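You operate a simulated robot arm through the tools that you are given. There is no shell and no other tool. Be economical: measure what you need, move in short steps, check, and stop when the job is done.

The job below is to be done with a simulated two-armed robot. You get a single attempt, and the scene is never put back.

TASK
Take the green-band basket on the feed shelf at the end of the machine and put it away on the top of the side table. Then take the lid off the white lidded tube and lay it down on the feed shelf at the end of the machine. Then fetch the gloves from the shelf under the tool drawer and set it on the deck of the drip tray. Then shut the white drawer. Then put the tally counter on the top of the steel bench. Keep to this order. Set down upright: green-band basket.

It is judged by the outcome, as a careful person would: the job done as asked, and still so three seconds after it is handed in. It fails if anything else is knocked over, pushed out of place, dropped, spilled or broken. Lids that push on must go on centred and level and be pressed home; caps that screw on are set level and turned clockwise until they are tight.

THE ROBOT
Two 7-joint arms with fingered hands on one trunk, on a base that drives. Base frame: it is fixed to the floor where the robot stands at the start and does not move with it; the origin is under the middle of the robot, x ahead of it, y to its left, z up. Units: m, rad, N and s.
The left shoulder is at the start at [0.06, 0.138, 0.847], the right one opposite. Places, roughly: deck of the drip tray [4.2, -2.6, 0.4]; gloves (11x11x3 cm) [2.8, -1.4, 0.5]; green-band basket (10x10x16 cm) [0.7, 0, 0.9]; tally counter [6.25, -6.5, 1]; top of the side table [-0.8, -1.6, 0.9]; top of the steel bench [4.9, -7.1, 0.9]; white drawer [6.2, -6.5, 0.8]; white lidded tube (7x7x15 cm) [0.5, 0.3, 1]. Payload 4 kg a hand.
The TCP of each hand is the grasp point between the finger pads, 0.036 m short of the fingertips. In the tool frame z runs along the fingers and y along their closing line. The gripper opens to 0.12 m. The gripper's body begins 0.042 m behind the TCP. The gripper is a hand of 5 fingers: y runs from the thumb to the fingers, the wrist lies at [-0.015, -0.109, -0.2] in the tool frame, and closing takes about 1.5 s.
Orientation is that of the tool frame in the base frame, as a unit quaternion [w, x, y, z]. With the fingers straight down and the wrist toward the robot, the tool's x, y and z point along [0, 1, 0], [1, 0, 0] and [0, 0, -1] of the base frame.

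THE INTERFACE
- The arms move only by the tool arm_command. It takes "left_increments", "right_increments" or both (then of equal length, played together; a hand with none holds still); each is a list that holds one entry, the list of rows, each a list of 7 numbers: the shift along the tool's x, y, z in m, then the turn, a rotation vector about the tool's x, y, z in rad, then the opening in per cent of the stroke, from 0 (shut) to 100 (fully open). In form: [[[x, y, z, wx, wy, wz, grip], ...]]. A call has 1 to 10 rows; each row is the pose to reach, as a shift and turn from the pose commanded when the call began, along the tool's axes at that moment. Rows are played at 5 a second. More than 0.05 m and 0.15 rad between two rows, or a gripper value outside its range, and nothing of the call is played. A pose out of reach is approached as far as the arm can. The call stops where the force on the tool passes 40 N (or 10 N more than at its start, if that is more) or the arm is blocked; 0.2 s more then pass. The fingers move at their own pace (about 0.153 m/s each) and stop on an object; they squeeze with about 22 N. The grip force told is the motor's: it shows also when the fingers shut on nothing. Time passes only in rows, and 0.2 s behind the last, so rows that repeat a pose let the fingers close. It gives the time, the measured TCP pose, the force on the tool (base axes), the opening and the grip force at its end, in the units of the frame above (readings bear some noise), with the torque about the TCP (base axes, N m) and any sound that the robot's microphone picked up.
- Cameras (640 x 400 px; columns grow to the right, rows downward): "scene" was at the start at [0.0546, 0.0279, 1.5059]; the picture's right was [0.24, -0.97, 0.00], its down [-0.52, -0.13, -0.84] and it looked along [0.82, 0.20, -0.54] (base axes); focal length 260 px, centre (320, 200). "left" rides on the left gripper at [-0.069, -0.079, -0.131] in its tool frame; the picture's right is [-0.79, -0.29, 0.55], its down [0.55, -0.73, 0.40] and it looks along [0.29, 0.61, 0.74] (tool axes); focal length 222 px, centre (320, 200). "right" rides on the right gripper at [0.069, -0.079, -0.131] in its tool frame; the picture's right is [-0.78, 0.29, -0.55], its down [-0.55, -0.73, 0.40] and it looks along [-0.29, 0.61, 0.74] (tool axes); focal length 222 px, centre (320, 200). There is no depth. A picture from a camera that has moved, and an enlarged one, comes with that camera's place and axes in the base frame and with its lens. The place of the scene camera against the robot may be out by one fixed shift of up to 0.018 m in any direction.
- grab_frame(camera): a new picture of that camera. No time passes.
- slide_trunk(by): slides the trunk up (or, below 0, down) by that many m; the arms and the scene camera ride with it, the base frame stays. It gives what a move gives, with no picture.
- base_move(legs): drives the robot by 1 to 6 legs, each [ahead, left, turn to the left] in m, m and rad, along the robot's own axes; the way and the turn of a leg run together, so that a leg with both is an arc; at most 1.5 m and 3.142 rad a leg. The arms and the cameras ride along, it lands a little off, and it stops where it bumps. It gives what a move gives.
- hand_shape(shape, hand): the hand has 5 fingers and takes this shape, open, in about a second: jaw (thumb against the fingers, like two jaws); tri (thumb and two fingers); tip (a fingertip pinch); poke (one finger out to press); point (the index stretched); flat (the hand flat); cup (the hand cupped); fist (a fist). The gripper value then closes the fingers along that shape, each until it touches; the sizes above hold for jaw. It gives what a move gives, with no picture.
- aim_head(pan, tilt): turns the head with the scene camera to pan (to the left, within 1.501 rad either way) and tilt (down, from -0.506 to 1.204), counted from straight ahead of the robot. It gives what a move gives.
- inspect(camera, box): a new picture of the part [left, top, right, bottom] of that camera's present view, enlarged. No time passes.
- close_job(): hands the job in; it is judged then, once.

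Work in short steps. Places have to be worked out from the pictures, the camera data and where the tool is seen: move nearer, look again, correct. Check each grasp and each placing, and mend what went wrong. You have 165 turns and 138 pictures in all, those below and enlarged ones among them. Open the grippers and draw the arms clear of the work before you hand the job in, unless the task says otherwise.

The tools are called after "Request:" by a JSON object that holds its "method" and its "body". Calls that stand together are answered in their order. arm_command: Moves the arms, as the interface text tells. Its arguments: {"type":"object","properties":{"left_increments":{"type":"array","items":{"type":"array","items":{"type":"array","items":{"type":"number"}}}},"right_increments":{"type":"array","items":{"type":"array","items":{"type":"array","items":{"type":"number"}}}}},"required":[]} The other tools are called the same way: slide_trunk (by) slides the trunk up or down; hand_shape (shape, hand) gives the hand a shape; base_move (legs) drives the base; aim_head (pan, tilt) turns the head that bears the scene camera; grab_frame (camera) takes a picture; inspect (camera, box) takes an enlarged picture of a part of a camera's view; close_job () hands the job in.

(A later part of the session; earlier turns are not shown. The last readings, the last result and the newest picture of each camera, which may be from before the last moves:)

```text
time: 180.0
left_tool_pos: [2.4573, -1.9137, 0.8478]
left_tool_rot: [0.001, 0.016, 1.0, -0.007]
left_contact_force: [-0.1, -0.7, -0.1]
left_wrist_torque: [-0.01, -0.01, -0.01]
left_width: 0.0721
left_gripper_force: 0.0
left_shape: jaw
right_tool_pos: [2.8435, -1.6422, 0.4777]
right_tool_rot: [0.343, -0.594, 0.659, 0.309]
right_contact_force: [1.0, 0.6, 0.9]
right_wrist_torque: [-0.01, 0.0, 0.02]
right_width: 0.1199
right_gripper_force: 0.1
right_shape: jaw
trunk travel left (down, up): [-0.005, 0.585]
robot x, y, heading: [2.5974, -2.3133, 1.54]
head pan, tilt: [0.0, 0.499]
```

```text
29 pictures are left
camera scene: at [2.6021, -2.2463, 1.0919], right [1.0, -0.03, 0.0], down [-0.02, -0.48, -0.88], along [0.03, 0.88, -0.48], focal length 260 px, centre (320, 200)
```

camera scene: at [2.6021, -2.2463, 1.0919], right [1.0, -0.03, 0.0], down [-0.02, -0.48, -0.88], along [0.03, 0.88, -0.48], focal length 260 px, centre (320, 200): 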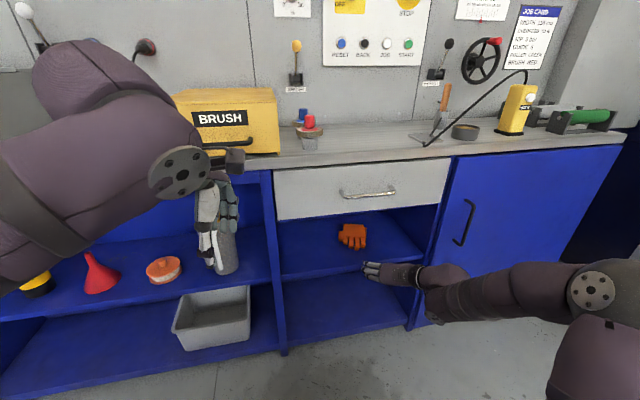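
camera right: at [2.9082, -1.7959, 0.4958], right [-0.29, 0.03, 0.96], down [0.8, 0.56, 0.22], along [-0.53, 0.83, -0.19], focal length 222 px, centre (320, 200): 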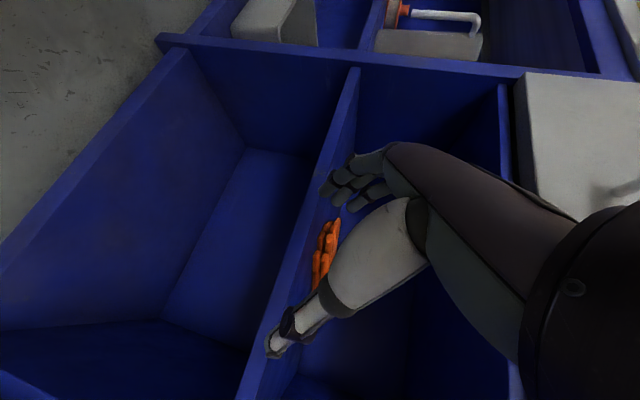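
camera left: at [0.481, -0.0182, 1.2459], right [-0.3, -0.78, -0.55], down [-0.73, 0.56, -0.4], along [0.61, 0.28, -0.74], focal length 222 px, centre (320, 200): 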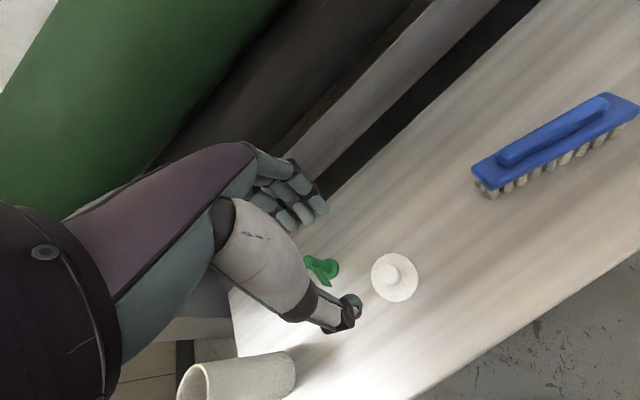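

The hand is rolled over, with the arm coming in flat, and the shelf edge and glove are visible. The glove now spans x 2.70–2.82 and y -1.475 to -1.33. I'll line up at x ≈ 2.755, then slide in to y ≈ -1.425.

Request:
{"method": "arm_command", "body": {"right_increments": [[[-0.016, 0.026, 0.023, 0, 0, 0, 100], [-0.032, 0.053, 0.046, 0, 0, 0, 100], [-0.048, 0.079, 0.069, 0, 0, 0, 100], [-0.064, 0.1056, 0.0915, 0, 0, 0, 100], [-0.074, 0.1056, 0.114, 0, 0, 0, 100], [-0.086, 0.1056, 0.134, 0, 0, 0, 100], [-0.099, 0.1056, 0.154, 0, 0, 0, 100], [-0.112, 0.1056, 0.174, 0, 0, 0, 100], [-0.112, 0.1056, 0.174, 0, 0, 0, 100]]]}}

Request:
{"method": "grab_frame", "body": {"camera": "right"}}

```text
time: 182.0
left_tool_pos: [2.4582, -1.9126, 0.8476]
left_tool_rot: [0.001, 0.017, 1.0, -0.006]
left_contact_force: [0.3, -0.3, 0.3]
left_wrist_torque: [-0.01, 0.01, -0.01]
left_width: 0.0722
left_gripper_force: 0.1
left_shape: jaw
right_tool_pos: [2.7606, -1.4259, 0.4681]
right_tool_rot: [0.342, -0.594, 0.659, 0.309]
right_contact_force: [0.1, -0.6, 0.3]
right_wrist_torque: [0.0, 0.0, -0.03]
right_width: 0.1199
right_gripper_force: 0.1
right_shape: jaw
trunk travel left (down, up): [-0.005, 0.585]
robot x, y, heading: [2.6021, -2.3183, 1.533]
head pan, tilt: [0.0, 0.499]
```

```text
28 pictures are left
camera right: at [2.8244, -1.579, 0.4873], right [-0.29, 0.03, 0.96], down [0.8, 0.56, 0.22], along [-0.53, 0.83, -0.19], focal length 222 px, centre (320, 200)
```

right: 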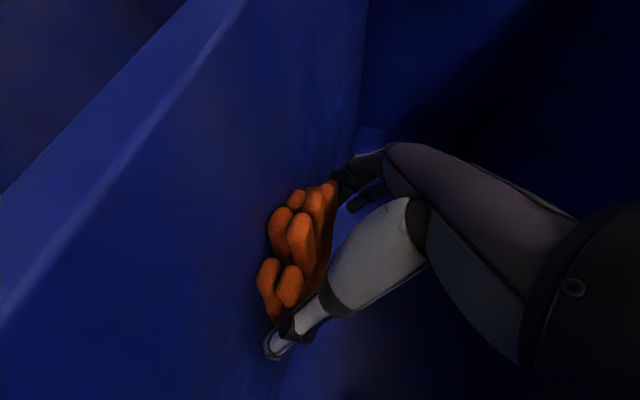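

The glove lies neatly between fingers and thumb at shelf level, with no contact. Closing.

Request:
{"method": "arm_command", "body": {"right_increments": [[[0, 0, 0, 0, 0, 0, 80], [0, 0, 0, 0, 0, 0, 60], [0, 0, 0, 0, 0, 0, 40], [0, 0, 0, 0, 0, 0, 20], [0, 0, 0, 0, 0, 0, 0], [0, 0, 0, 0, 0, 0, 0], [0, 0, 0, 0, 0, 0, 0]]]}}

Request:
{"method": "grab_frame", "body": {"camera": "right"}}

```text
time: 183.6
left_tool_pos: [2.4578, -1.9133, 0.8477]
left_tool_rot: [0.001, 0.017, 1.0, -0.006]
left_contact_force: [-0.2, -0.6, -0.2]
left_wrist_torque: [-0.02, 0.01, 0.02]
left_width: 0.072
left_gripper_force: 0.0
left_shape: jaw
right_tool_pos: [2.7598, -1.4253, 0.4692]
right_tool_rot: [0.343, -0.594, 0.659, 0.309]
right_contact_force: [-0.3, 0.0, 1.2]
right_wrist_torque: [0.05, 0.02, -0.05]
right_width: 0.0882
right_gripper_force: 21.5
right_shape: jaw
trunk travel left (down, up): [-0.005, 0.585]
robot x, y, heading: [2.6029, -2.3139, 1.532]
head pan, tilt: [0.0, 0.499]
```

```text
27 pictures are left
camera right: at [2.8243, -1.5792, 0.4874], right [-0.29, 0.03, 0.96], down [0.8, 0.56, 0.22], along [-0.53, 0.83, -0.19], focal length 222 px, centre (320, 200)
```

right: 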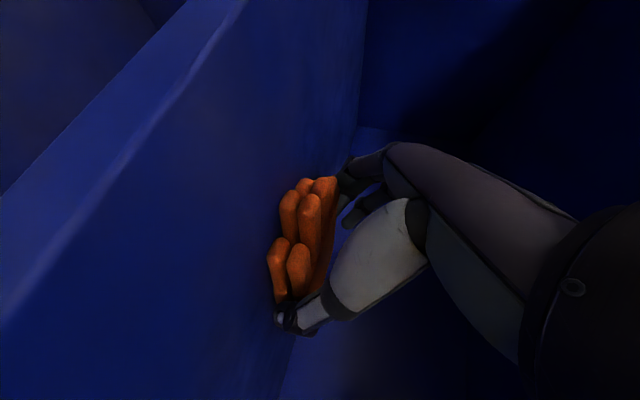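

The glove is gripped (width 8.8 cm). I'll lift 2 cm and withdraw.

Request:
{"method": "arm_command", "body": {"right_increments": [[[-0.008, 0, -0.006, 0, 0, 0, 0], [-0.0164, 0, -0.0115, 0, 0, 0, 0], [0.006, 0, -0.044, 0, 0, 0, 0], [0.029, 0, -0.077, 0, 0, 0, 0], [0.052, 0, -0.11, 0, 0, 0, 0], [0.075, 0, -0.143, 0, 0, 0, 0], [0.098, 0, -0.176, 0, 0, 0, 0], [0.121, 0, -0.209, 0, 0, 0, 0]]]}}

Request:
{"method": "grab_frame", "body": {"camera": "right"}}

```text
time: 185.4
left_tool_pos: [2.4573, -1.9125, 0.8473]
left_tool_rot: [0.001, 0.018, 1.0, -0.006]
left_contact_force: [-0.1, -0.6, 0.5]
left_wrist_torque: [0.01, 0.0, 0.02]
left_width: 0.072
left_gripper_force: 0.0
left_shape: jaw
right_tool_pos: [2.7346, -1.6642, 0.4888]
right_tool_rot: [0.342, -0.595, 0.659, 0.309]
right_contact_force: [-0.2, -0.3, -0.3]
right_wrist_torque: [-0.03, 0.0, 0.0]
right_width: 0.0883
right_gripper_force: 22.0
right_shape: jaw
trunk travel left (down, up): [-0.005, 0.585]
robot x, y, heading: [2.6027, -2.3165, 1.54]
head pan, tilt: [0.0, 0.499]
```

```text
26 pictures are left
camera right: at [2.7995, -1.8186, 0.508], right [-0.29, 0.03, 0.96], down [0.8, 0.56, 0.22], along [-0.53, 0.83, -0.19], focal length 222 px, centre (320, 200)
```

right: 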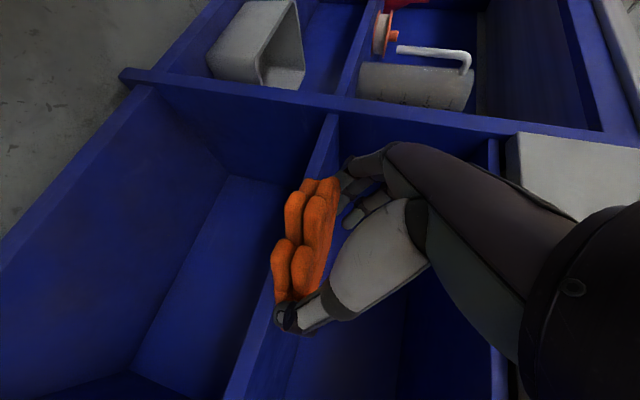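

The glove is out and held. I'll back away, raise the trunk for a better view, turn toward the drip tray, and approach.

Request:
{"method": "base_move", "body": {"legs": [[-0.3, 0, 0]]}}

Request:
{"method": "slide_trunk", "body": {"by": 0.3}}

Request:
{"method": "base_move", "body": {"legs": [[0, 0, -1.54], [0.65, 0, 0]]}}

Request:
{"method": "grab_frame", "body": {"camera": "scene"}}

```text
time: 187.5
left_tool_pos: [2.4469, -2.214, 0.8478]
left_tool_rot: [0.001, 0.016, 1.0, -0.006]
left_contact_force: [-0.1, -0.8, 0.5]
left_wrist_torque: [-0.01, -0.03, 0.0]
left_width: 0.0723
left_gripper_force: 0.1
left_shape: jaw
right_tool_pos: [2.7238, -1.9651, 0.49]
right_tool_rot: [0.342, -0.595, 0.658, 0.309]
right_contact_force: [-0.4, -0.6, -0.5]
right_wrist_torque: [-0.03, 0.0, 0.01]
right_width: 0.0883
right_gripper_force: 22.3
right_shape: jaw
trunk travel left (down, up): [-0.005, 0.585]
robot x, y, heading: [2.5901, -2.6163, 1.54]
head pan, tilt: [0.0, 0.499]
```

```text
time: 190.5
left_tool_pos: [2.4474, -2.2144, 1.1459]
left_tool_rot: [0.0, 0.015, 1.0, -0.006]
left_contact_force: [0.5, 0.6, -0.6]
left_wrist_torque: [0.04, 0.0, 0.04]
left_width: 0.0721
left_gripper_force: 0.0
left_shape: jaw
right_tool_pos: [2.7243, -1.9653, 0.7887]
right_tool_rot: [0.343, -0.595, 0.658, 0.309]
right_contact_force: [0.0, 0.6, 0.0]
right_wrist_torque: [-0.07, 0.0, -0.03]
right_width: 0.0882
right_gripper_force: 21.6
right_shape: jaw
trunk travel left (down, up): [-0.305, 0.285]
robot x, y, heading: [2.5954, -2.6144, 1.537]
head pan, tilt: [0.0, 0.499]
```

```text
time: 197.9
left_tool_pos: [3.6368, -2.4632, 1.1465]
left_tool_rot: [-0.004, 0.708, 0.706, -0.005]
left_contact_force: [-0.7, 0.2, -0.4]
left_wrist_torque: [0.0, -0.03, 0.0]
left_width: 0.0721
left_gripper_force: 0.0
left_shape: jaw
right_tool_pos: [3.8962, -2.7324, 0.7885]
right_tool_rot: [0.46, 0.032, 0.887, -0.017]
right_contact_force: [0.4, -0.2, -0.2]
right_wrist_torque: [0.04, 0.08, 0.01]
right_width: 0.0882
right_gripper_force: 21.5
right_shape: jaw
trunk travel left (down, up): [-0.305, 0.285]
robot x, y, heading: [3.242, -2.6166, -0.002]
head pan, tilt: [0.0, 0.499]
```

```text
25 pictures are left
camera scene: at [3.3016, -2.6128, 1.3919], right [-0.01, -1.0, 0.0], down [-0.48, 0.0, -0.88], along [0.88, 0.0, -0.48], focal length 260 px, centre (320, 200)
```

scene: 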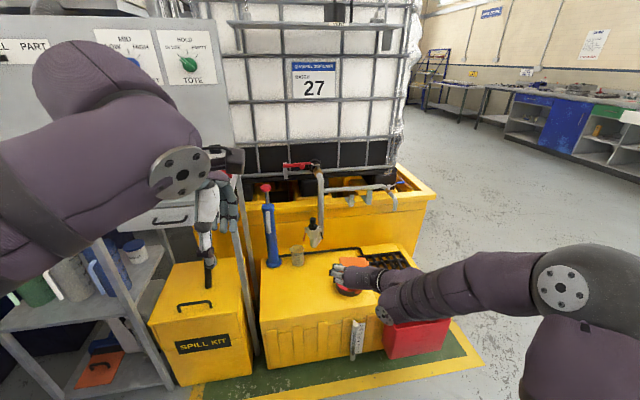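

The deck's front-left is free around (4.2, -2.52), left of the red dish. I'll move the base closer, then bring the glove over that spot, still high.

Request:
{"method": "base_move", "body": {"legs": [[0.25, 0.1, 0]]}}

Request:
{"method": "slide_trunk", "body": {"by": -0.2}}

Request:
{"method": "grab_frame", "body": {"camera": "scene"}}

```text
time: 199.8
left_tool_pos: [3.8882, -2.3639, 1.1464]
left_tool_rot: [-0.004, 0.708, 0.706, -0.004]
left_contact_force: [0.5, 0.6, 0.2]
left_wrist_torque: [0.02, 0.03, -0.01]
left_width: 0.072
left_gripper_force: 0.0
left_shape: jaw
right_tool_pos: [4.1456, -2.6339, 0.7885]
right_tool_rot: [0.46, 0.033, 0.887, -0.018]
right_contact_force: [1.1, 0.5, -0.8]
right_wrist_torque: [0.02, 0.05, 0.0]
right_width: 0.0883
right_gripper_force: 21.8
right_shape: jaw
trunk travel left (down, up): [-0.305, 0.285]
robot x, y, heading: [3.4904, -2.5208, -0.002]
head pan, tilt: [0.0, 0.499]
```

```text
time: 201.9
left_tool_pos: [3.8878, -2.3633, 0.9483]
left_tool_rot: [-0.004, 0.708, 0.706, -0.005]
left_contact_force: [0.0, -0.8, 0.3]
left_wrist_torque: [-0.01, -0.02, 0.05]
left_width: 0.072
left_gripper_force: 0.1
left_shape: jaw
right_tool_pos: [4.1454, -2.633, 0.5896]
right_tool_rot: [0.46, 0.033, 0.887, -0.017]
right_contact_force: [-0.2, 0.9, -0.4]
right_wrist_torque: [-0.01, 0.05, -0.01]
right_width: 0.0883
right_gripper_force: 22.0
right_shape: jaw
trunk travel left (down, up): [-0.105, 0.485]
robot x, y, heading: [3.4937, -2.5208, -0.003]
head pan, tilt: [0.0, 0.499]
```

```text
24 pictures are left
camera scene: at [3.5513, -2.5141, 1.192], right [-0.01, -1.0, 0.0], down [-0.48, 0.0, -0.88], along [0.88, -0.01, -0.48], focal length 260 px, centre (320, 200)
```

scene: 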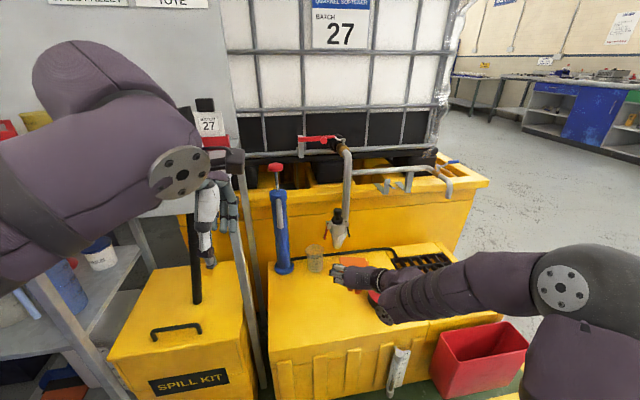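

The deck's front corner triangulates to (4.06, -2.35, 0.36). I'll move the glove over (4.17, -2.48) and lower to about 7 cm above the deck.

Request:
{"method": "arm_command", "body": {"right_increments": [[[-0.002, 0.039, 0.003, 0, 0, 0, 0], [-0.004, 0.077, 0.006, 0, 0, 0, 0], [-0.006, 0.116, 0.0085, 0, 0, 0, 0], [-0.0078, 0.1544, 0.0112, 0, 0, 0, 0], [0.023, 0.1544, 0.033, 0, 0, 0, 0], [0.054, 0.1544, 0.055, 0, 0, 0, 0], [0.085, 0.1544, 0.076, 0, 0, 0, 0], [0.1148, 0.1544, 0.0976, 0, 0, 0, 0]]]}}

Request:
{"method": "grab_frame", "body": {"camera": "scene"}}

```text
time: 203.7
left_tool_pos: [3.8881, -2.3635, 0.9478]
left_tool_rot: [-0.003, 0.708, 0.706, -0.005]
left_contact_force: [-0.1, 1.4, -0.2]
left_wrist_torque: [-0.01, -0.04, 0.05]
left_width: 0.072
left_gripper_force: 0.0
left_shape: jaw
right_tool_pos: [4.1698, -2.4817, 0.4391]
right_tool_rot: [0.461, 0.033, 0.887, -0.016]
right_contact_force: [0.7, 0.7, -0.7]
right_wrist_torque: [-0.01, 0.07, 0.0]
right_width: 0.0885
right_gripper_force: 22.1
right_shape: jaw
trunk travel left (down, up): [-0.105, 0.485]
robot x, y, heading: [3.4902, -2.5222, -0.004]
head pan, tilt: [0.0, 0.499]
```

```text
23 pictures are left
camera scene: at [3.5512, -2.5141, 1.192], right [-0.01, -1.0, 0.0], down [-0.48, 0.0, -0.88], along [0.88, -0.01, -0.48], focal length 260 px, centre (320, 200)
```

scene: 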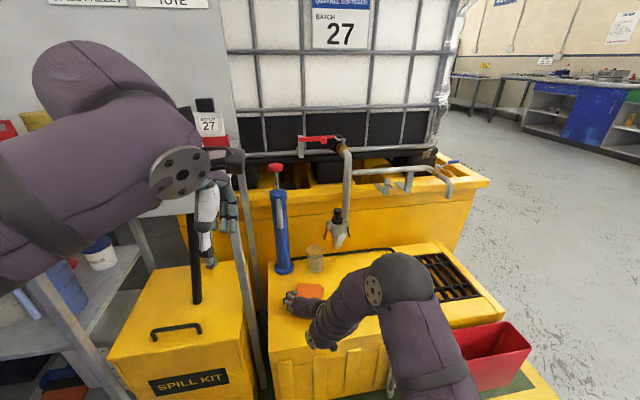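

The glove is over the free yellow deck. I'll lower in small steps until contact.

Request:
{"method": "arm_command", "body": {"right_increments": [[[0.016, 0, 0.0115, 0, 0, 0, 0], [0.029, 0, 0.0203, 0, 0, 0, 0], [0.037, 0, 0.026, 0, 0, 0, 0], [0.043, 0, 0.0305, 0, 0, 0, 0], [0.043, 0, 0.0305, 0, 0, 0, 0]]]}}

Request:
{"method": "grab_frame", "body": {"camera": "right"}}

```text
time: 204.3
left_tool_pos: [3.8861, -2.3638, 0.9484]
left_tool_rot: [-0.003, 0.708, 0.706, -0.005]
left_contact_force: [-0.3, 0.3, -0.1]
left_wrist_torque: [-0.01, -0.03, 0.0]
left_width: 0.072
left_gripper_force: 0.1
left_shape: jaw
right_tool_pos: [4.1752, -2.4779, 0.4249]
right_tool_rot: [0.473, 0.036, 0.88, -0.01]
right_contact_force: [-3.8, -3.0, 17.5]
right_wrist_torque: [0.37, -0.44, -0.17]
right_width: 0.0867
right_gripper_force: 21.7
right_shape: jaw
trunk travel left (down, up): [-0.105, 0.485]
robot x, y, heading: [3.4903, -2.5208, -0.006]
head pan, tilt: [0.0, 0.499]
stopped in row 2 (right hand): the force on the tool passed its limit (the readings are from after the stop); the commanded pose is now the measured one
```

```text
22 pictures are left
camera right: at [4.0231, -2.5466, 0.4375], right [0.0, 0.28, 0.96], down [0.58, -0.78, 0.23], along [0.81, 0.56, -0.16], focal length 222 px, centre (320, 200)
```

right: 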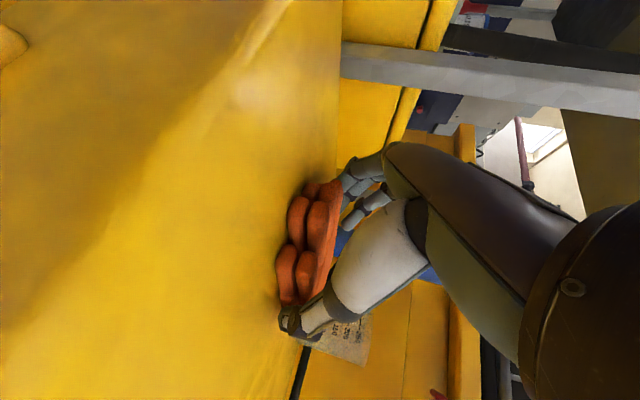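

The glove rests on the deck (17 N at z = 0.425). I'll ease up 4 mm, open wide, then rise straight up and back.

Request:
{"method": "arm_command", "body": {"right_increments": [[[-0.003, 0, -0.0022, 0, 0, 0, 0], [-0.003, 0, -0.0022, 0, 0, 0, 50], [-0.003, 0, -0.0022, 0, 0, 0, 100], [-0.003, 0, -0.0022, 0, 0, 0, 100], [-0.003, 0, -0.0022, 0, 0, 0, 100], [-0.035, 0, -0.025, 0, 0, 0, 100], [-0.067, 0, -0.047, 0, 0, 0, 100], [-0.1, 0, -0.07, 0, 0, 0, 100]]]}}

Request:
{"method": "grab_frame", "body": {"camera": "scene"}}

```text
time: 206.1
left_tool_pos: [3.8879, -2.3641, 0.9475]
left_tool_rot: [-0.003, 0.709, 0.706, -0.005]
left_contact_force: [0.2, -1.2, 0.2]
left_wrist_torque: [-0.01, 0.01, -0.01]
left_width: 0.0723
left_gripper_force: 0.0
left_shape: jaw
right_tool_pos: [4.173, -2.4785, 0.5401]
right_tool_rot: [0.468, 0.034, 0.883, -0.012]
right_contact_force: [0.2, 0.6, 0.2]
right_wrist_torque: [0.0, -0.04, 0.03]
right_width: 0.1198
right_gripper_force: 0.1
right_shape: jaw
trunk travel left (down, up): [-0.105, 0.485]
robot x, y, heading: [3.4902, -2.5211, -0.007]
head pan, tilt: [0.0, 0.499]
```

```text
21 pictures are left
camera scene: at [3.5512, -2.5141, 1.1918], right [-0.01, -1.0, 0.0], down [-0.48, 0.0, -0.88], along [0.88, -0.01, -0.48], focal length 260 px, centre (320, 200)
```

scene: 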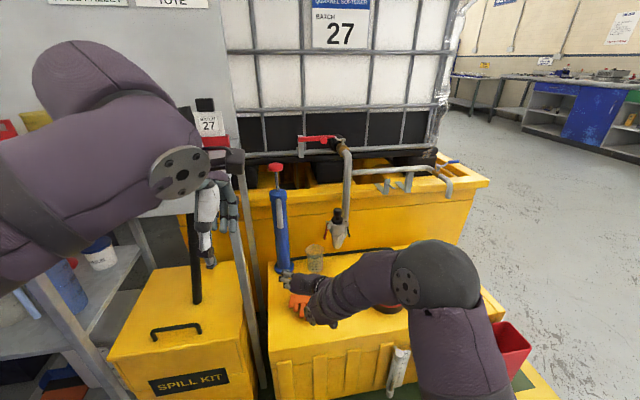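

The glove rests on the deck. I'll draw the right hand back, raise the trunk, back off, and turn toward the far benches to look.

Request:
{"method": "arm_command", "body": {"right_increments": [[[0.023, -0.003, -0.033, 0, 0, 0, 60], [0.046, -0.006, -0.066, 0, 0, 0, 60], [0.069, -0.009, -0.099, 0, 0, 0, 60], [0.092, -0.012, -0.131, 0, 0, 0, 60], [0.115, -0.015, -0.163, 0, 0, 0, 60]]]}}

Request:
{"method": "base_move", "body": {"legs": [[-0.3, 0, 0], [0, 0, -1.0]]}}

Request:
{"method": "slide_trunk", "body": {"by": 0.32}}

Request:
{"method": "grab_frame", "body": {"camera": "scene"}}

```text
time: 207.3
left_tool_pos: [3.8881, -2.3639, 0.9475]
left_tool_rot: [-0.004, 0.708, 0.706, -0.004]
left_contact_force: [0.7, 0.4, -0.2]
left_wrist_torque: [0.03, 0.01, -0.01]
left_width: 0.0722
left_gripper_force: 0.0
left_shape: jaw
right_tool_pos: [3.9705, -2.4801, 0.5362]
right_tool_rot: [0.468, 0.035, 0.883, -0.012]
right_contact_force: [0.2, -0.4, 0.6]
right_wrist_torque: [0.01, -0.01, 0.01]
right_width: 0.0723
right_gripper_force: 0.1
right_shape: jaw
trunk travel left (down, up): [-0.105, 0.485]
robot x, y, heading: [3.4936, -2.5211, -0.004]
head pan, tilt: [0.0, 0.499]
```

```text
time: 211.9
left_tool_pos: [3.5332, -2.7706, 0.947]
left_tool_rot: [-0.004, 0.962, 0.274, -0.002]
left_contact_force: [0.2, -0.4, 0.4]
left_wrist_torque: [-0.04, -0.02, -0.02]
left_width: 0.0723
left_gripper_force: 0.1
left_shape: jaw
right_tool_pos: [3.48, -2.9032, 0.5367]
right_tool_rot: [0.405, 0.458, 0.755, -0.237]
right_contact_force: [0.3, 0.4, 0.3]
right_wrist_torque: [0.0, 0.01, 0.01]
right_width: 0.0723
right_gripper_force: 0.0
right_shape: jaw
trunk travel left (down, up): [-0.105, 0.485]
robot x, y, heading: [3.1898, -2.5208, -1.015]
head pan, tilt: [0.0, 0.499]
```

```text
time: 215.1
left_tool_pos: [3.5339, -2.7718, 1.2672]
left_tool_rot: [-0.005, 0.961, 0.275, -0.002]
left_contact_force: [0.5, 0.6, -0.5]
left_wrist_torque: [-0.01, 0.01, -0.02]
left_width: 0.0721
left_gripper_force: 0.1
left_shape: jaw
right_tool_pos: [3.4804, -2.9034, 0.8561]
right_tool_rot: [0.405, 0.457, 0.756, -0.237]
right_contact_force: [-0.1, -0.1, 0.3]
right_wrist_torque: [0.02, 0.0, 0.0]
right_width: 0.0721
right_gripper_force: 0.1
right_shape: jaw
trunk travel left (down, up): [-0.425, 0.165]
robot x, y, heading: [3.1916, -2.5175, -1.014]
head pan, tilt: [0.0, 0.499]
```

```text
20 pictures are left
camera scene: at [3.221, -2.5639, 1.5119], right [-0.85, -0.53, 0.0], down [-0.25, 0.41, -0.88], along [0.46, -0.75, -0.48], focal length 260 px, centre (320, 200)
```

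scene: 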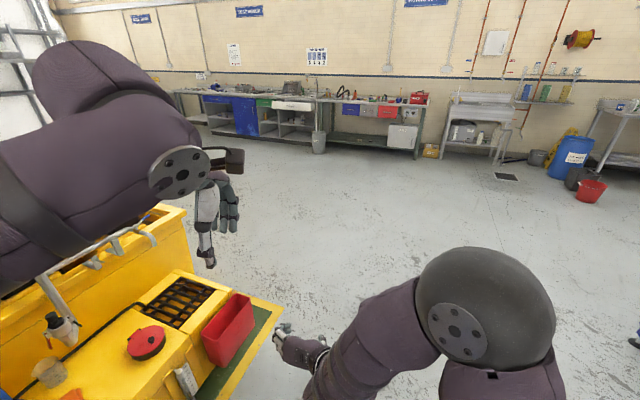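

The white drawer stands open on the far bench (px 293,103), with the steel bench to its right. I'll drive over there.

Request:
{"method": "base_move", "body": {"legs": [[1.5, -0.2, 0], [0, 0, 0.29], [1.4, 0, 0], [1.0, 0, 0], [0, 0, -0.85]]}}

Request:
{"method": "grab_frame", "body": {"camera": "scene"}}

```text
refused: leg 1 is longer than a leg can be; nothing moved
```

```text
19 pictures are left
camera scene: at [3.221, -2.5639, 1.5119], right [-0.85, -0.53, 0.0], down [-0.25, 0.41, -0.88], along [0.46, -0.75, -0.48], focal length 260 px, centre (320, 200)
```

scene: 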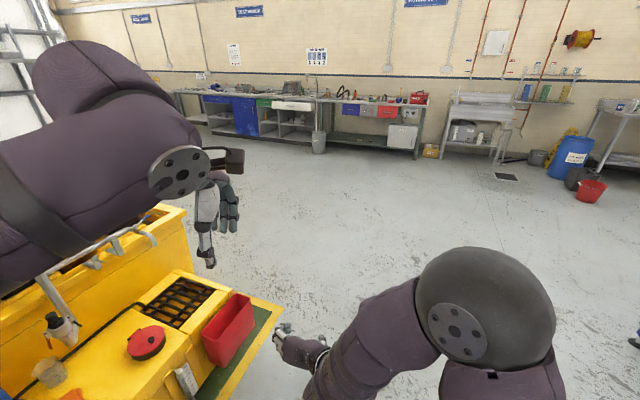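

The first leg was slightly too long; I'll shorten it.

Request:
{"method": "base_move", "body": {"legs": [[1.4, -0.2, 0], [0, 0, 0.29], [1.4, 0, 0], [1.0, 0, 0], [0, 0, -0.85]]}}

```text
time: 236.6
left_tool_pos: [5.7, -5.8169, 1.2674]
left_tool_rot: [-0.005, 1.0, -0.002, 0.0]
left_contact_force: [0.5, -0.4, 0.2]
left_wrist_torque: [-0.01, -0.01, -0.03]
left_width: 0.0721
left_gripper_force: 0.1
left_shape: jaw
right_tool_pos: [5.5832, -5.9006, 0.8569]
right_tool_rot: [0.322, 0.648, 0.601, -0.34]
right_contact_force: [0.4, 0.1, -0.3]
right_wrist_torque: [-0.01, -0.01, -0.01]
right_width: 0.0723
right_gripper_force: 0.2
right_shape: jaw
trunk travel left (down, up): [-0.425, 0.165]
robot x, y, heading: [5.5443, -5.4217, -1.575]
head pan, tilt: [0.0, 0.499]
```

Request:
{"method": "grab_frame", "body": {"camera": "scene"}}

```text
18 pictures are left
camera scene: at [5.5402, -5.4759, 1.5119], right [-1.0, 0.01, 0.0], down [0.0, 0.48, -0.88], along [0.0, -0.88, -0.48], focal length 260 px, centre (320, 200)
```

scene: 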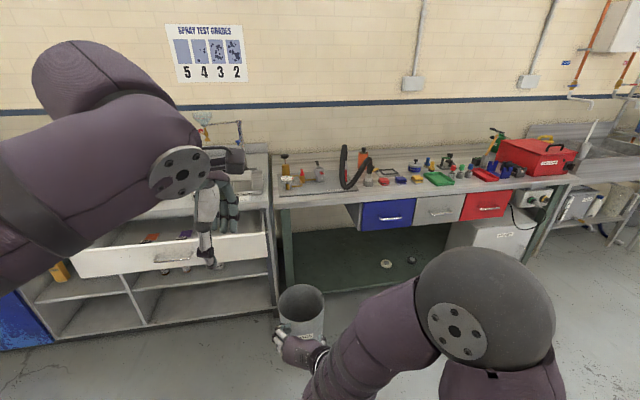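

The drawer's front panel is at about y = -6.34, with x from 5.76 to 6.57. I'll move in front of it and look closer.

Request:
{"method": "base_move", "body": {"legs": [[0, 0.6, 0], [0.1, 0, 0]]}}

Request:
{"method": "aim_head", "body": {"pan": 0.0, "tilt": 0.6}}

Request:
{"method": "grab_frame", "body": {"camera": "scene"}}

```text
time: 240.8
left_tool_pos: [6.2923, -5.9257, 1.2669]
left_tool_rot: [-0.006, 1.0, -0.004, -0.001]
left_contact_force: [0.2, -0.3, -0.5]
left_wrist_torque: [0.05, 0.01, 0.02]
left_width: 0.0724
left_gripper_force: 0.0
left_shape: jaw
right_tool_pos: [6.1761, -6.0079, 0.856]
right_tool_rot: [0.323, 0.65, 0.599, -0.339]
right_contact_force: [-0.5, 0.1, 0.2]
right_wrist_torque: [0.01, 0.02, -0.02]
right_width: 0.0724
right_gripper_force: 0.0
right_shape: jaw
trunk travel left (down, up): [-0.425, 0.165]
robot x, y, heading: [6.1355, -5.5257, -1.582]
head pan, tilt: [0.0, 0.499]
```

```text
time: 241.4
left_tool_pos: [6.2939, -5.9219, 1.2679]
left_tool_rot: [-0.006, 1.0, -0.003, -0.001]
left_contact_force: [-0.1, -0.8, 1.3]
left_wrist_torque: [0.02, -0.01, -0.01]
left_width: 0.0721
left_gripper_force: 0.1
left_shape: jaw
right_tool_pos: [6.1758, -6.0057, 0.8562]
right_tool_rot: [0.322, 0.65, 0.599, -0.339]
right_contact_force: [-0.6, -0.4, 0.6]
right_wrist_torque: [0.05, 0.0, 0.01]
right_width: 0.0723
right_gripper_force: 0.1
right_shape: jaw
trunk travel left (down, up): [-0.425, 0.165]
robot x, y, heading: [6.1354, -5.5258, -1.582]
head pan, tilt: [0.0, 0.6]
```

```text
17 pictures are left
camera scene: at [6.1355, -5.5791, 1.5029], right [-1.0, 0.01, 0.0], down [0.01, 0.56, -0.83], along [-0.01, -0.83, -0.56], focal length 260 px, centre (320, 200)
```

scene: 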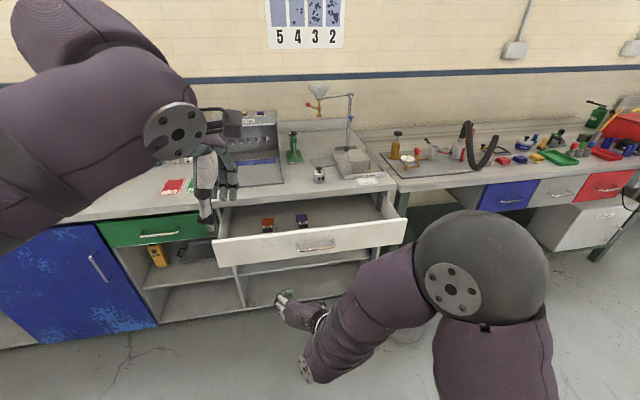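

A small chrome object sits on the countertop at (319,174). I'll zoom in to identify the tally counter and see the drawer.

Request:
{"method": "inspect", "body": {"camera": "scene", "box": [205, 120, 415, 270]}}

```text
2.67 times, centred on (310, 195) of scene
camera zoom: at [6.1355, -5.5791, 1.5029], right [-1.0, 0.01, 0.0], down [0.01, 0.56, -0.83], along [-0.01, -0.83, -0.56], focal length 694 px, centre (347, 213)
```

zoom: 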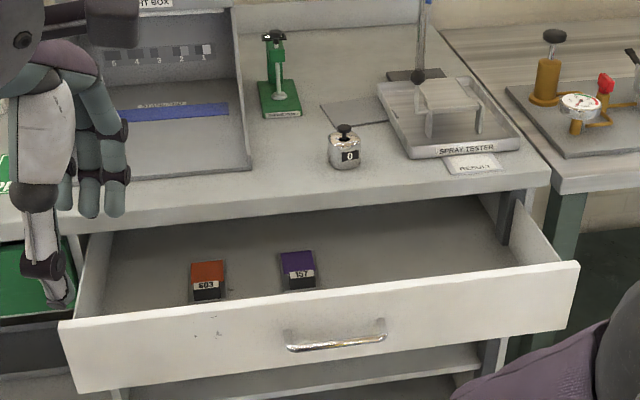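

The chrome hand counter on the countertop is the tally counter. First the drawer: its panel spans z 0.74–0.855. I'll close the right hand, set it to push above the handle, and move the base in 0.2 m.

Request:
{"method": "arm_command", "body": {"right_increments": [[[0.019, -0.015, 0.0143, 0, 0, 0, 0], [0.019, -0.015, 0.0143, 0, 0, 0, 0], [0.019, -0.015, 0.0143, 0, 0, 0, 0], [0.019, -0.015, 0.0143, 0, 0, 0, 0], [0.019, -0.015, 0.0143, 0, 0, 0, 0]]]}}

Request:
{"method": "base_move", "body": {"legs": [[0.2, 0, 0]]}}

Request:
{"method": "inspect", "body": {"camera": "scene", "box": [160, 130, 480, 370]}}

```text
time: 242.6
left_tool_pos: [6.2931, -5.9228, 1.2674]
left_tool_rot: [-0.007, 1.0, -0.004, -0.001]
left_contact_force: [-0.5, 0.7, -0.1]
left_wrist_torque: [0.01, 0.0, -0.01]
left_width: 0.0719
left_gripper_force: 0.0
left_shape: jaw
right_tool_pos: [6.1614, -6.0068, 0.8333]
right_tool_rot: [0.322, 0.65, 0.599, -0.339]
right_contact_force: [0.0, -1.1, -0.2]
right_wrist_torque: [-0.02, 0.01, -0.02]
right_width: 0.0
right_gripper_force: 22.2
right_shape: jaw
trunk travel left (down, up): [-0.425, 0.165]
robot x, y, heading: [6.1387, -5.5256, -1.581]
head pan, tilt: [0.0, 0.6]
```

```text
time: 244.2
left_tool_pos: [6.2912, -6.1224, 1.2671]
left_tool_rot: [-0.006, 1.0, -0.004, 0.0]
left_contact_force: [0.0, -0.3, 0.1]
left_wrist_torque: [0.05, -0.05, 0.01]
left_width: 0.0722
left_gripper_force: 0.0
left_shape: jaw
right_tool_pos: [6.1607, -6.2056, 0.8334]
right_tool_rot: [0.322, 0.65, 0.599, -0.339]
right_contact_force: [1.0, -0.1, 0.3]
right_wrist_torque: [0.01, 0.02, 0.02]
right_width: 0.0
right_gripper_force: 21.8
right_shape: jaw
trunk travel left (down, up): [-0.425, 0.165]
robot x, y, heading: [6.1348, -5.7242, -1.584]
head pan, tilt: [0.0, 0.6]
```

```text
1.67 times, centred on (320, 250) of scene
camera zoom: at [6.1336, -5.7789, 1.5028], right [-1.0, 0.01, 0.0], down [0.01, 0.57, -0.82], along [-0.01, -0.82, -0.57], focal length 434 px, centre (320, 117)
```

zoom: 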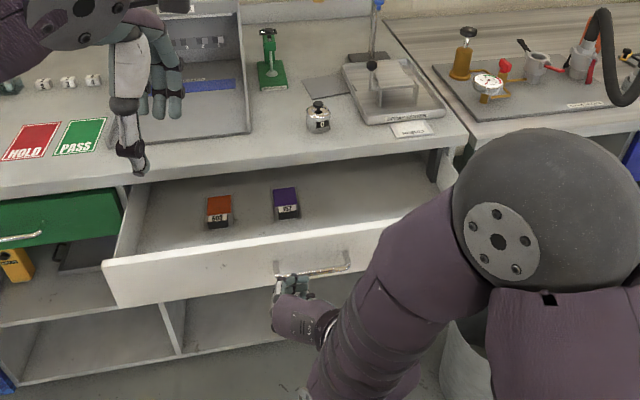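

The panel top triangulates to (y = -6.314, z = 0.851), with the handle at z ≈ 0.815. I'll push just below the handle: lower 5 cm, then push forward in small steps.

Request:
{"method": "arm_command", "body": {"right_increments": [[[0.02, 0, 0.014, 0, 0, 0, 0], [0.0413, 0, 0.028, 0, 0, 0, 0], [0.022, 0.003, 0.057, 0, 0, 0, 0], [0.002, 0.006, 0.086, 0, 0, 0, 0], [-0.014, 0.008, 0.11, 0, 0, 0, 0], [-0.03, 0.01, 0.134, 0, 0, 0, 0], [-0.046, 0.012, 0.158, 0, 0, 0, 0], [-0.062, 0.014, 0.182, 0, 0, 0, 0]]]}}

Request:
{"method": "inspect", "body": {"camera": "scene", "box": [160, 130, 480, 370]}}

```text
time: 246.0
left_tool_pos: [6.2905, -6.1224, 1.2669]
left_tool_rot: [-0.007, 1.0, -0.004, -0.001]
left_contact_force: [-0.3, -0.4, -0.8]
left_wrist_torque: [0.02, 0.02, -0.01]
left_width: 0.072
left_gripper_force: 0.0
left_shape: jaw
right_tool_pos: [6.1604, -6.3927, 0.7821]
right_tool_rot: [0.323, 0.649, 0.599, -0.339]
right_contact_force: [-0.5, 0.1, 0.7]
right_wrist_torque: [0.05, -0.04, -0.01]
right_width: 0.0
right_gripper_force: 22.0
right_shape: jaw
trunk travel left (down, up): [-0.425, 0.165]
robot x, y, heading: [6.1374, -5.7246, -1.583]
head pan, tilt: [0.0, 0.6]
```

```text
1.67 times, centred on (320, 250) of scene
camera zoom: at [6.1335, -5.7783, 1.5028], right [-1.0, 0.01, 0.0], down [0.01, 0.57, -0.82], along [-0.01, -0.82, -0.57], focal length 434 px, centre (320, 117)
```

zoom: 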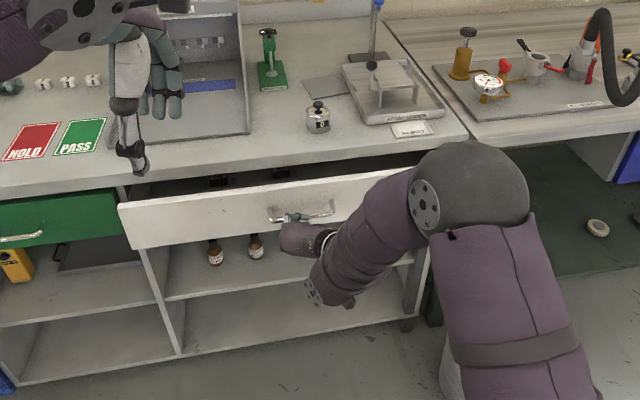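

The drawer is moving in smoothly. I'll keep pushing until it stops.

Request:
{"method": "arm_command", "body": {"right_increments": [[[-0.012, 0, 0.0165, 0, 0, 0, 0], [-0.023, 0, 0.033, 0, 0, 0, 0], [-0.034, 0, 0.0495, 0, 0, 0, 0], [-0.045, 0, 0.066, 0, 0, 0, 0], [-0.056, 0, 0.0825, 0, 0, 0, 0], [-0.067, 0, 0.099, 0, 0, 0, 0]]]}}

Request:
{"method": "inspect", "body": {"camera": "scene", "box": [160, 130, 480, 370]}}

```text
time: 247.1
left_tool_pos: [6.2905, -6.1182, 1.268]
left_tool_rot: [-0.006, 1.0, -0.004, -0.001]
left_contact_force: [-0.4, -0.4, 0.6]
left_wrist_torque: [0.03, 0.0, -0.04]
left_width: 0.0721
left_gripper_force: 0.0
left_shape: jaw
right_tool_pos: [6.1611, -6.4601, 0.778]
right_tool_rot: [0.319, 0.648, 0.606, -0.333]
right_contact_force: [-3.7, 20.5, 9.6]
right_wrist_torque: [-0.26, -0.03, 0.07]
right_width: 0.0
right_gripper_force: 21.5
right_shape: jaw
trunk travel left (down, up): [-0.425, 0.165]
robot x, y, heading: [6.135, -5.7252, -1.579]
head pan, tilt: [0.0, 0.6]
stopped in row 5 (right hand): the force on the tool passed its limit (the readings are from after the stop); the commanded pose is now the measured one
```

```text
1.67 times, centred on (320, 250) of scene
camera zoom: at [6.133, -5.7747, 1.5032], right [-1.0, 0.01, 0.0], down [0.01, 0.56, -0.83], along [-0.01, -0.83, -0.56], focal length 434 px, centre (320, 117)
```

zoom: 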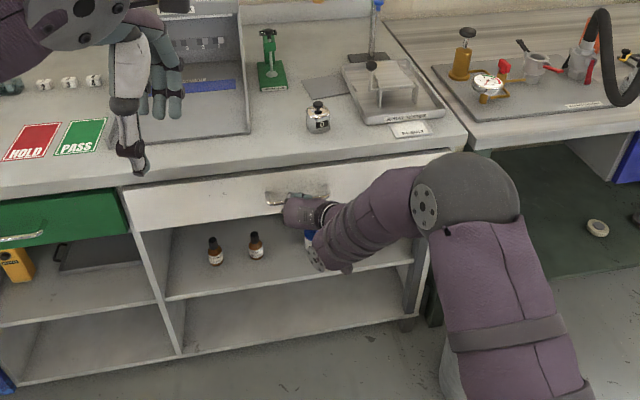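

The drawer is flush with its green neighbour. I'll lower the hand slightly so it won't catch the handle, then withdraw straight back.

Request:
{"method": "arm_command", "body": {"right_increments": [[[0.006, 0, -0.003, 0, 0, 0, 0], [0.014, 0, 0.005, 0, 0, 0, 0], [0.032, -0.003, -0.022, 0, 0, 0, 0], [0.054, -0.006, -0.055, 0, 0, 0, 0], [0.076, -0.009, -0.088, 0, 0, 0, 0], [0.098, -0.012, -0.121, 0, 0, 0, 0], [0.12, -0.015, -0.154, 0, 0, 0, 0]]]}}

Request:
{"method": "inspect", "body": {"camera": "scene", "box": [160, 130, 480, 370]}}

Request:
{"method": "grab_frame", "body": {"camera": "left"}}

```text
time: 248.7
left_tool_pos: [6.2908, -6.12, 1.2677]
left_tool_rot: [-0.006, 1.0, -0.004, 0.0]
left_contact_force: [-0.9, -1.0, 0.2]
left_wrist_torque: [0.01, 0.02, 0.0]
left_width: 0.0721
left_gripper_force: 0.0
left_shape: jaw
right_tool_pos: [6.1578, -6.2665, 0.7678]
right_tool_rot: [0.318, 0.649, 0.605, -0.334]
right_contact_force: [0.7, 0.2, 0.3]
right_wrist_torque: [0.0, 0.0, 0.01]
right_width: 0.0
right_gripper_force: 21.4
right_shape: jaw
trunk travel left (down, up): [-0.425, 0.165]
robot x, y, heading: [6.1386, -5.723, -1.578]
head pan, tilt: [0.0, 0.6]
```

```text
1.67 times, centred on (320, 250) of scene
camera zoom: at [6.1337, -5.777, 1.5028], right [-1.0, 0.01, 0.0], down [0.01, 0.56, -0.83], along [-0.01, -0.83, -0.56], focal length 434 px, centre (320, 117)
```

zoom: 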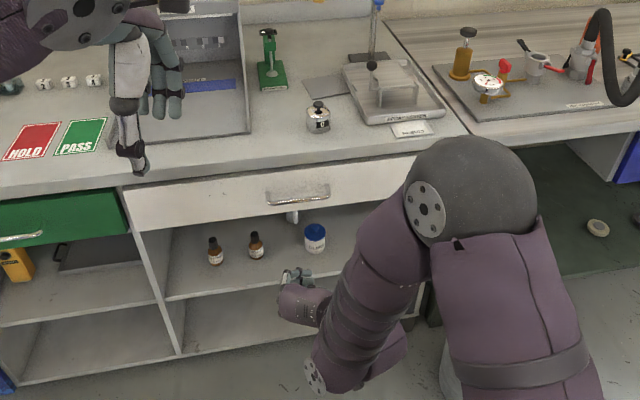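

```text
11 pictures are left
camera left: at [6.2227, -6.0438, 1.3998], right [-0.78, 0.3, -0.54], down [0.55, 0.74, -0.39], along [0.28, -0.61, -0.74], focal length 222 px, centre (320, 200)
```

left: 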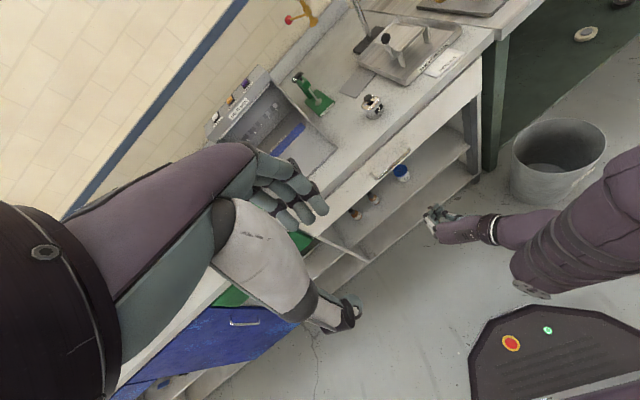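

The drawer is shut. The tally counter triangulates to about (6.135, -6.567, 0.97). I'll tuck the right hand back, move the base in a little, and bring the left hand above the counter.

Request:
{"method": "arm_command", "body": {"right_increments": [[[0.024, -0.003, -0.036, 0, 0, 0, 0], [0.048, -0.006, -0.071, 0, 0, 0, 0], [0.073, -0.01, -0.107, 0, 0, 0, 0]]]}}

Request:
{"method": "base_move", "body": {"legs": [[0.12, 0, 0]]}}

Request:
{"method": "arm_command", "body": {"left_increments": [[[-0.022, 0.044, 0, 0, 0, 0, 80], [-0.044, 0.088, 0, 0, 0, 0, 80], [-0.066, 0.132, 0, 0, 0, 0, 80], [-0.088, 0.176, 0, 0, 0, 0, 80], [-0.11, 0.22, 0, 0, 0, 0, 80], [-0.132, 0.264, 0, 0, 0, 0, 80], [-0.153, 0.305, 0, 0, 0, 0, 80], [-0.153, 0.325, 0.04, 0, 0, 0, 80], [-0.153, 0.325, 0.08, 0, 0, 0, 80], [-0.153, 0.325, 0.12, 0, 0, 0, 80]]]}}

Request:
{"method": "grab_frame", "body": {"camera": "left"}}

```text
time: 249.5
left_tool_pos: [6.2911, -6.1215, 1.2672]
left_tool_rot: [-0.006, 1.0, -0.002, -0.001]
left_contact_force: [0.8, -0.4, 0.6]
left_wrist_torque: [0.02, 0.02, 0.0]
left_width: 0.0725
left_gripper_force: 0.0
left_shape: jaw
right_tool_pos: [6.1566, -6.1707, 0.7685]
right_tool_rot: [0.318, 0.648, 0.605, -0.335]
right_contact_force: [0.8, 0.7, 0.5]
right_wrist_torque: [0.0, 0.03, -0.08]
right_width: 0.0
right_gripper_force: 22.0
right_shape: jaw
right hand out of reach, approached as far as the arm can: row 3
trunk travel left (down, up): [-0.425, 0.165]
robot x, y, heading: [6.1348, -5.7224, -1.58]
head pan, tilt: [0.0, 0.6]
```

```text
time: 250.7
left_tool_pos: [6.2906, -6.2419, 1.2664]
left_tool_rot: [-0.006, 1.0, -0.002, 0.0]
left_contact_force: [0.4, 0.1, -0.3]
left_wrist_torque: [0.01, 0.01, 0.01]
left_width: 0.072
left_gripper_force: 0.1
left_shape: jaw
right_tool_pos: [6.1556, -6.2895, 0.768]
right_tool_rot: [0.318, 0.649, 0.605, -0.333]
right_contact_force: [-0.7, -0.5, -0.4]
right_wrist_torque: [0.01, 0.02, 0.02]
right_width: 0.0003
right_gripper_force: 22.1
right_shape: jaw
trunk travel left (down, up): [-0.425, 0.165]
robot x, y, heading: [6.135, -5.8453, -1.584]
head pan, tilt: [0.0, 0.6]
```

```text
time: 252.9
left_tool_pos: [6.1354, -6.5636, 1.1429]
left_tool_rot: [-0.006, 1.0, -0.002, -0.001]
left_contact_force: [-0.6, 0.7, 0.0]
left_wrist_torque: [-0.02, -0.02, -0.01]
left_width: 0.0957
left_gripper_force: 0.1
left_shape: jaw
left hand out of reach, approached as far as the arm can: row 7
right_tool_pos: [6.1566, -6.2897, 0.7691]
right_tool_rot: [0.319, 0.649, 0.605, -0.334]
right_contact_force: [0.1, -0.2, 0.9]
right_wrist_torque: [0.01, -0.04, 0.03]
right_width: 0.0
right_gripper_force: 22.1
right_shape: jaw
trunk travel left (down, up): [-0.425, 0.165]
robot x, y, heading: [6.1388, -5.8431, -1.583]
head pan, tilt: [0.0, 0.6]
```

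```text
10 pictures are left
camera left: at [6.0674, -6.4862, 1.275], right [-0.78, 0.3, -0.54], down [0.55, 0.74, -0.39], along [0.28, -0.6, -0.74], focal length 222 px, centre (320, 200)
```

left: 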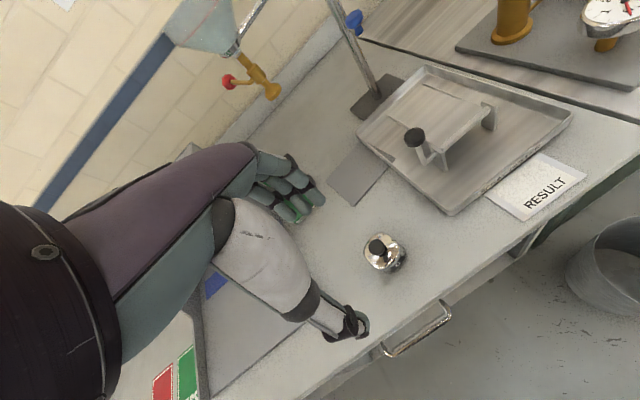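

The tally counter is seen at about (6.124, -6.587). I'll correct by (-1.1, -2.2) cm and lower over it to z ≈ 0.995.

Request:
{"method": "arm_command", "body": {"left_increments": [[[-0.011, 0.022, 0, 0, 0, 0, 80], [-0.011, 0.022, 0.04, 0, 0, 0, 80], [-0.011, 0.022, 0.08, 0, 0, 0, 80], [-0.011, 0.022, 0.115, 0, 0, 0, 80], [-0.011, 0.022, 0.135, 0, 0, 0, 80], [-0.011, 0.022, 0.147, 0, 0, 0, 80]]]}}

Request:
{"method": "inspect", "body": {"camera": "left", "box": [200, 120, 500, 360]}}

```text
time: 254.3
left_tool_pos: [6.124, -6.5833, 0.9963]
left_tool_rot: [-0.006, 1.0, -0.003, -0.001]
left_contact_force: [1.0, -0.3, 0.3]
left_wrist_torque: [0.02, 0.01, 0.01]
left_width: 0.0961
left_gripper_force: 0.0
left_shape: jaw
right_tool_pos: [6.1564, -6.2889, 0.768]
right_tool_rot: [0.318, 0.649, 0.605, -0.334]
right_contact_force: [-1.0, 0.3, 0.4]
right_wrist_torque: [0.03, 0.02, -0.02]
right_width: 0.0
right_gripper_force: 21.9
right_shape: jaw
trunk travel left (down, up): [-0.425, 0.165]
robot x, y, heading: [6.1388, -5.8405, -1.578]
head pan, tilt: [0.0, 0.6]
```

```text
1.67 times, centred on (350, 240) of left
camera zoom: at [6.0551, -6.506, 1.1284], right [-0.78, 0.3, -0.54], down [0.55, 0.74, -0.39], along [0.28, -0.61, -0.74], focal length 370 px, centre (270, 133)
```

zoom: 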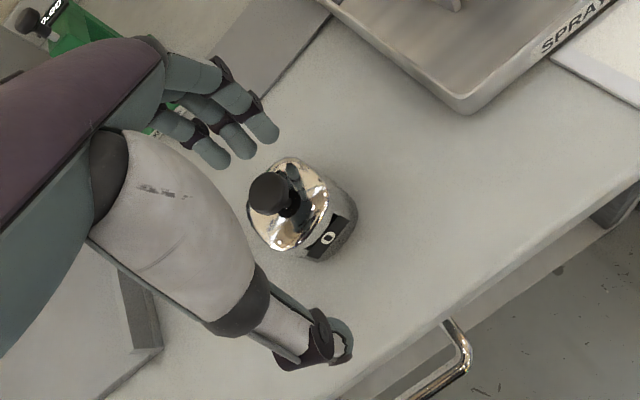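

The counter lies well between thumb and fingers. I'll shift 5 mm, lower 8 mm, and close.

Request:
{"method": "arm_command", "body": {"left_increments": [[[-0.005, 0, 0.004, 0, 0, 0, 80], [-0.005, 0, 0.008, 0, 0, 0, 80], [-0.005, 0, 0.008, 0, 0, 0, 60], [-0.005, 0, 0.008, 0, 0, 0, 40], [-0.005, 0, 0.008, 0, 0, 0, 20], [-0.005, 0, 0.008, 0, 0, 0, 0], [-0.005, 0, 0.008, 0, 0, 0, 0], [-0.005, 0, -0.01, 0, 0, 0, 0], [-0.005, 0, -0.04, 0, 0, 0, 0], [-0.005, 0, -0.08, 0, 0, 0, 0]]]}}

Request:
{"method": "inspect", "body": {"camera": "left", "box": [200, 120, 500, 360]}}

```text
time: 256.5
left_tool_pos: [6.1192, -6.5832, 1.0755]
left_tool_rot: [-0.007, 1.0, -0.003, -0.001]
left_contact_force: [0.2, 0.5, -0.8]
left_wrist_torque: [0.0, -0.03, -0.01]
left_width: 0.0015
left_gripper_force: 21.9
left_shape: jaw
right_tool_pos: [6.1562, -6.2899, 0.7678]
right_tool_rot: [0.319, 0.649, 0.605, -0.334]
right_contact_force: [-0.1, -0.5, 0.4]
right_wrist_torque: [-0.02, -0.01, 0.0]
right_width: 0.0002
right_gripper_force: 22.1
right_shape: jaw
trunk travel left (down, up): [-0.425, 0.165]
robot x, y, heading: [6.1342, -5.8465, -1.575]
head pan, tilt: [0.0, 0.6]
```

```text
1.67 times, centred on (350, 240) of left
camera zoom: at [6.0507, -6.5062, 1.2078], right [-0.78, 0.3, -0.54], down [0.55, 0.74, -0.39], along [0.28, -0.6, -0.75], focal length 370 px, centre (270, 133)
```

zoom: 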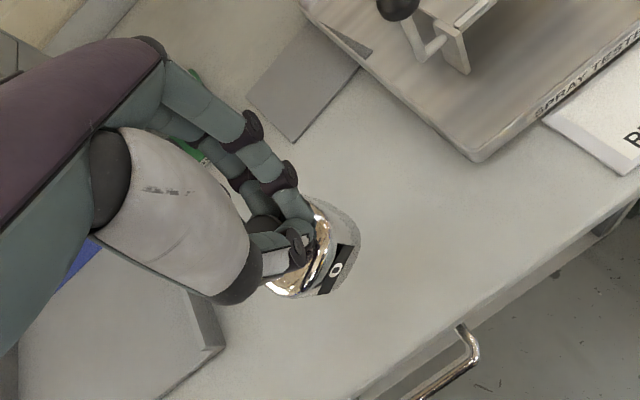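

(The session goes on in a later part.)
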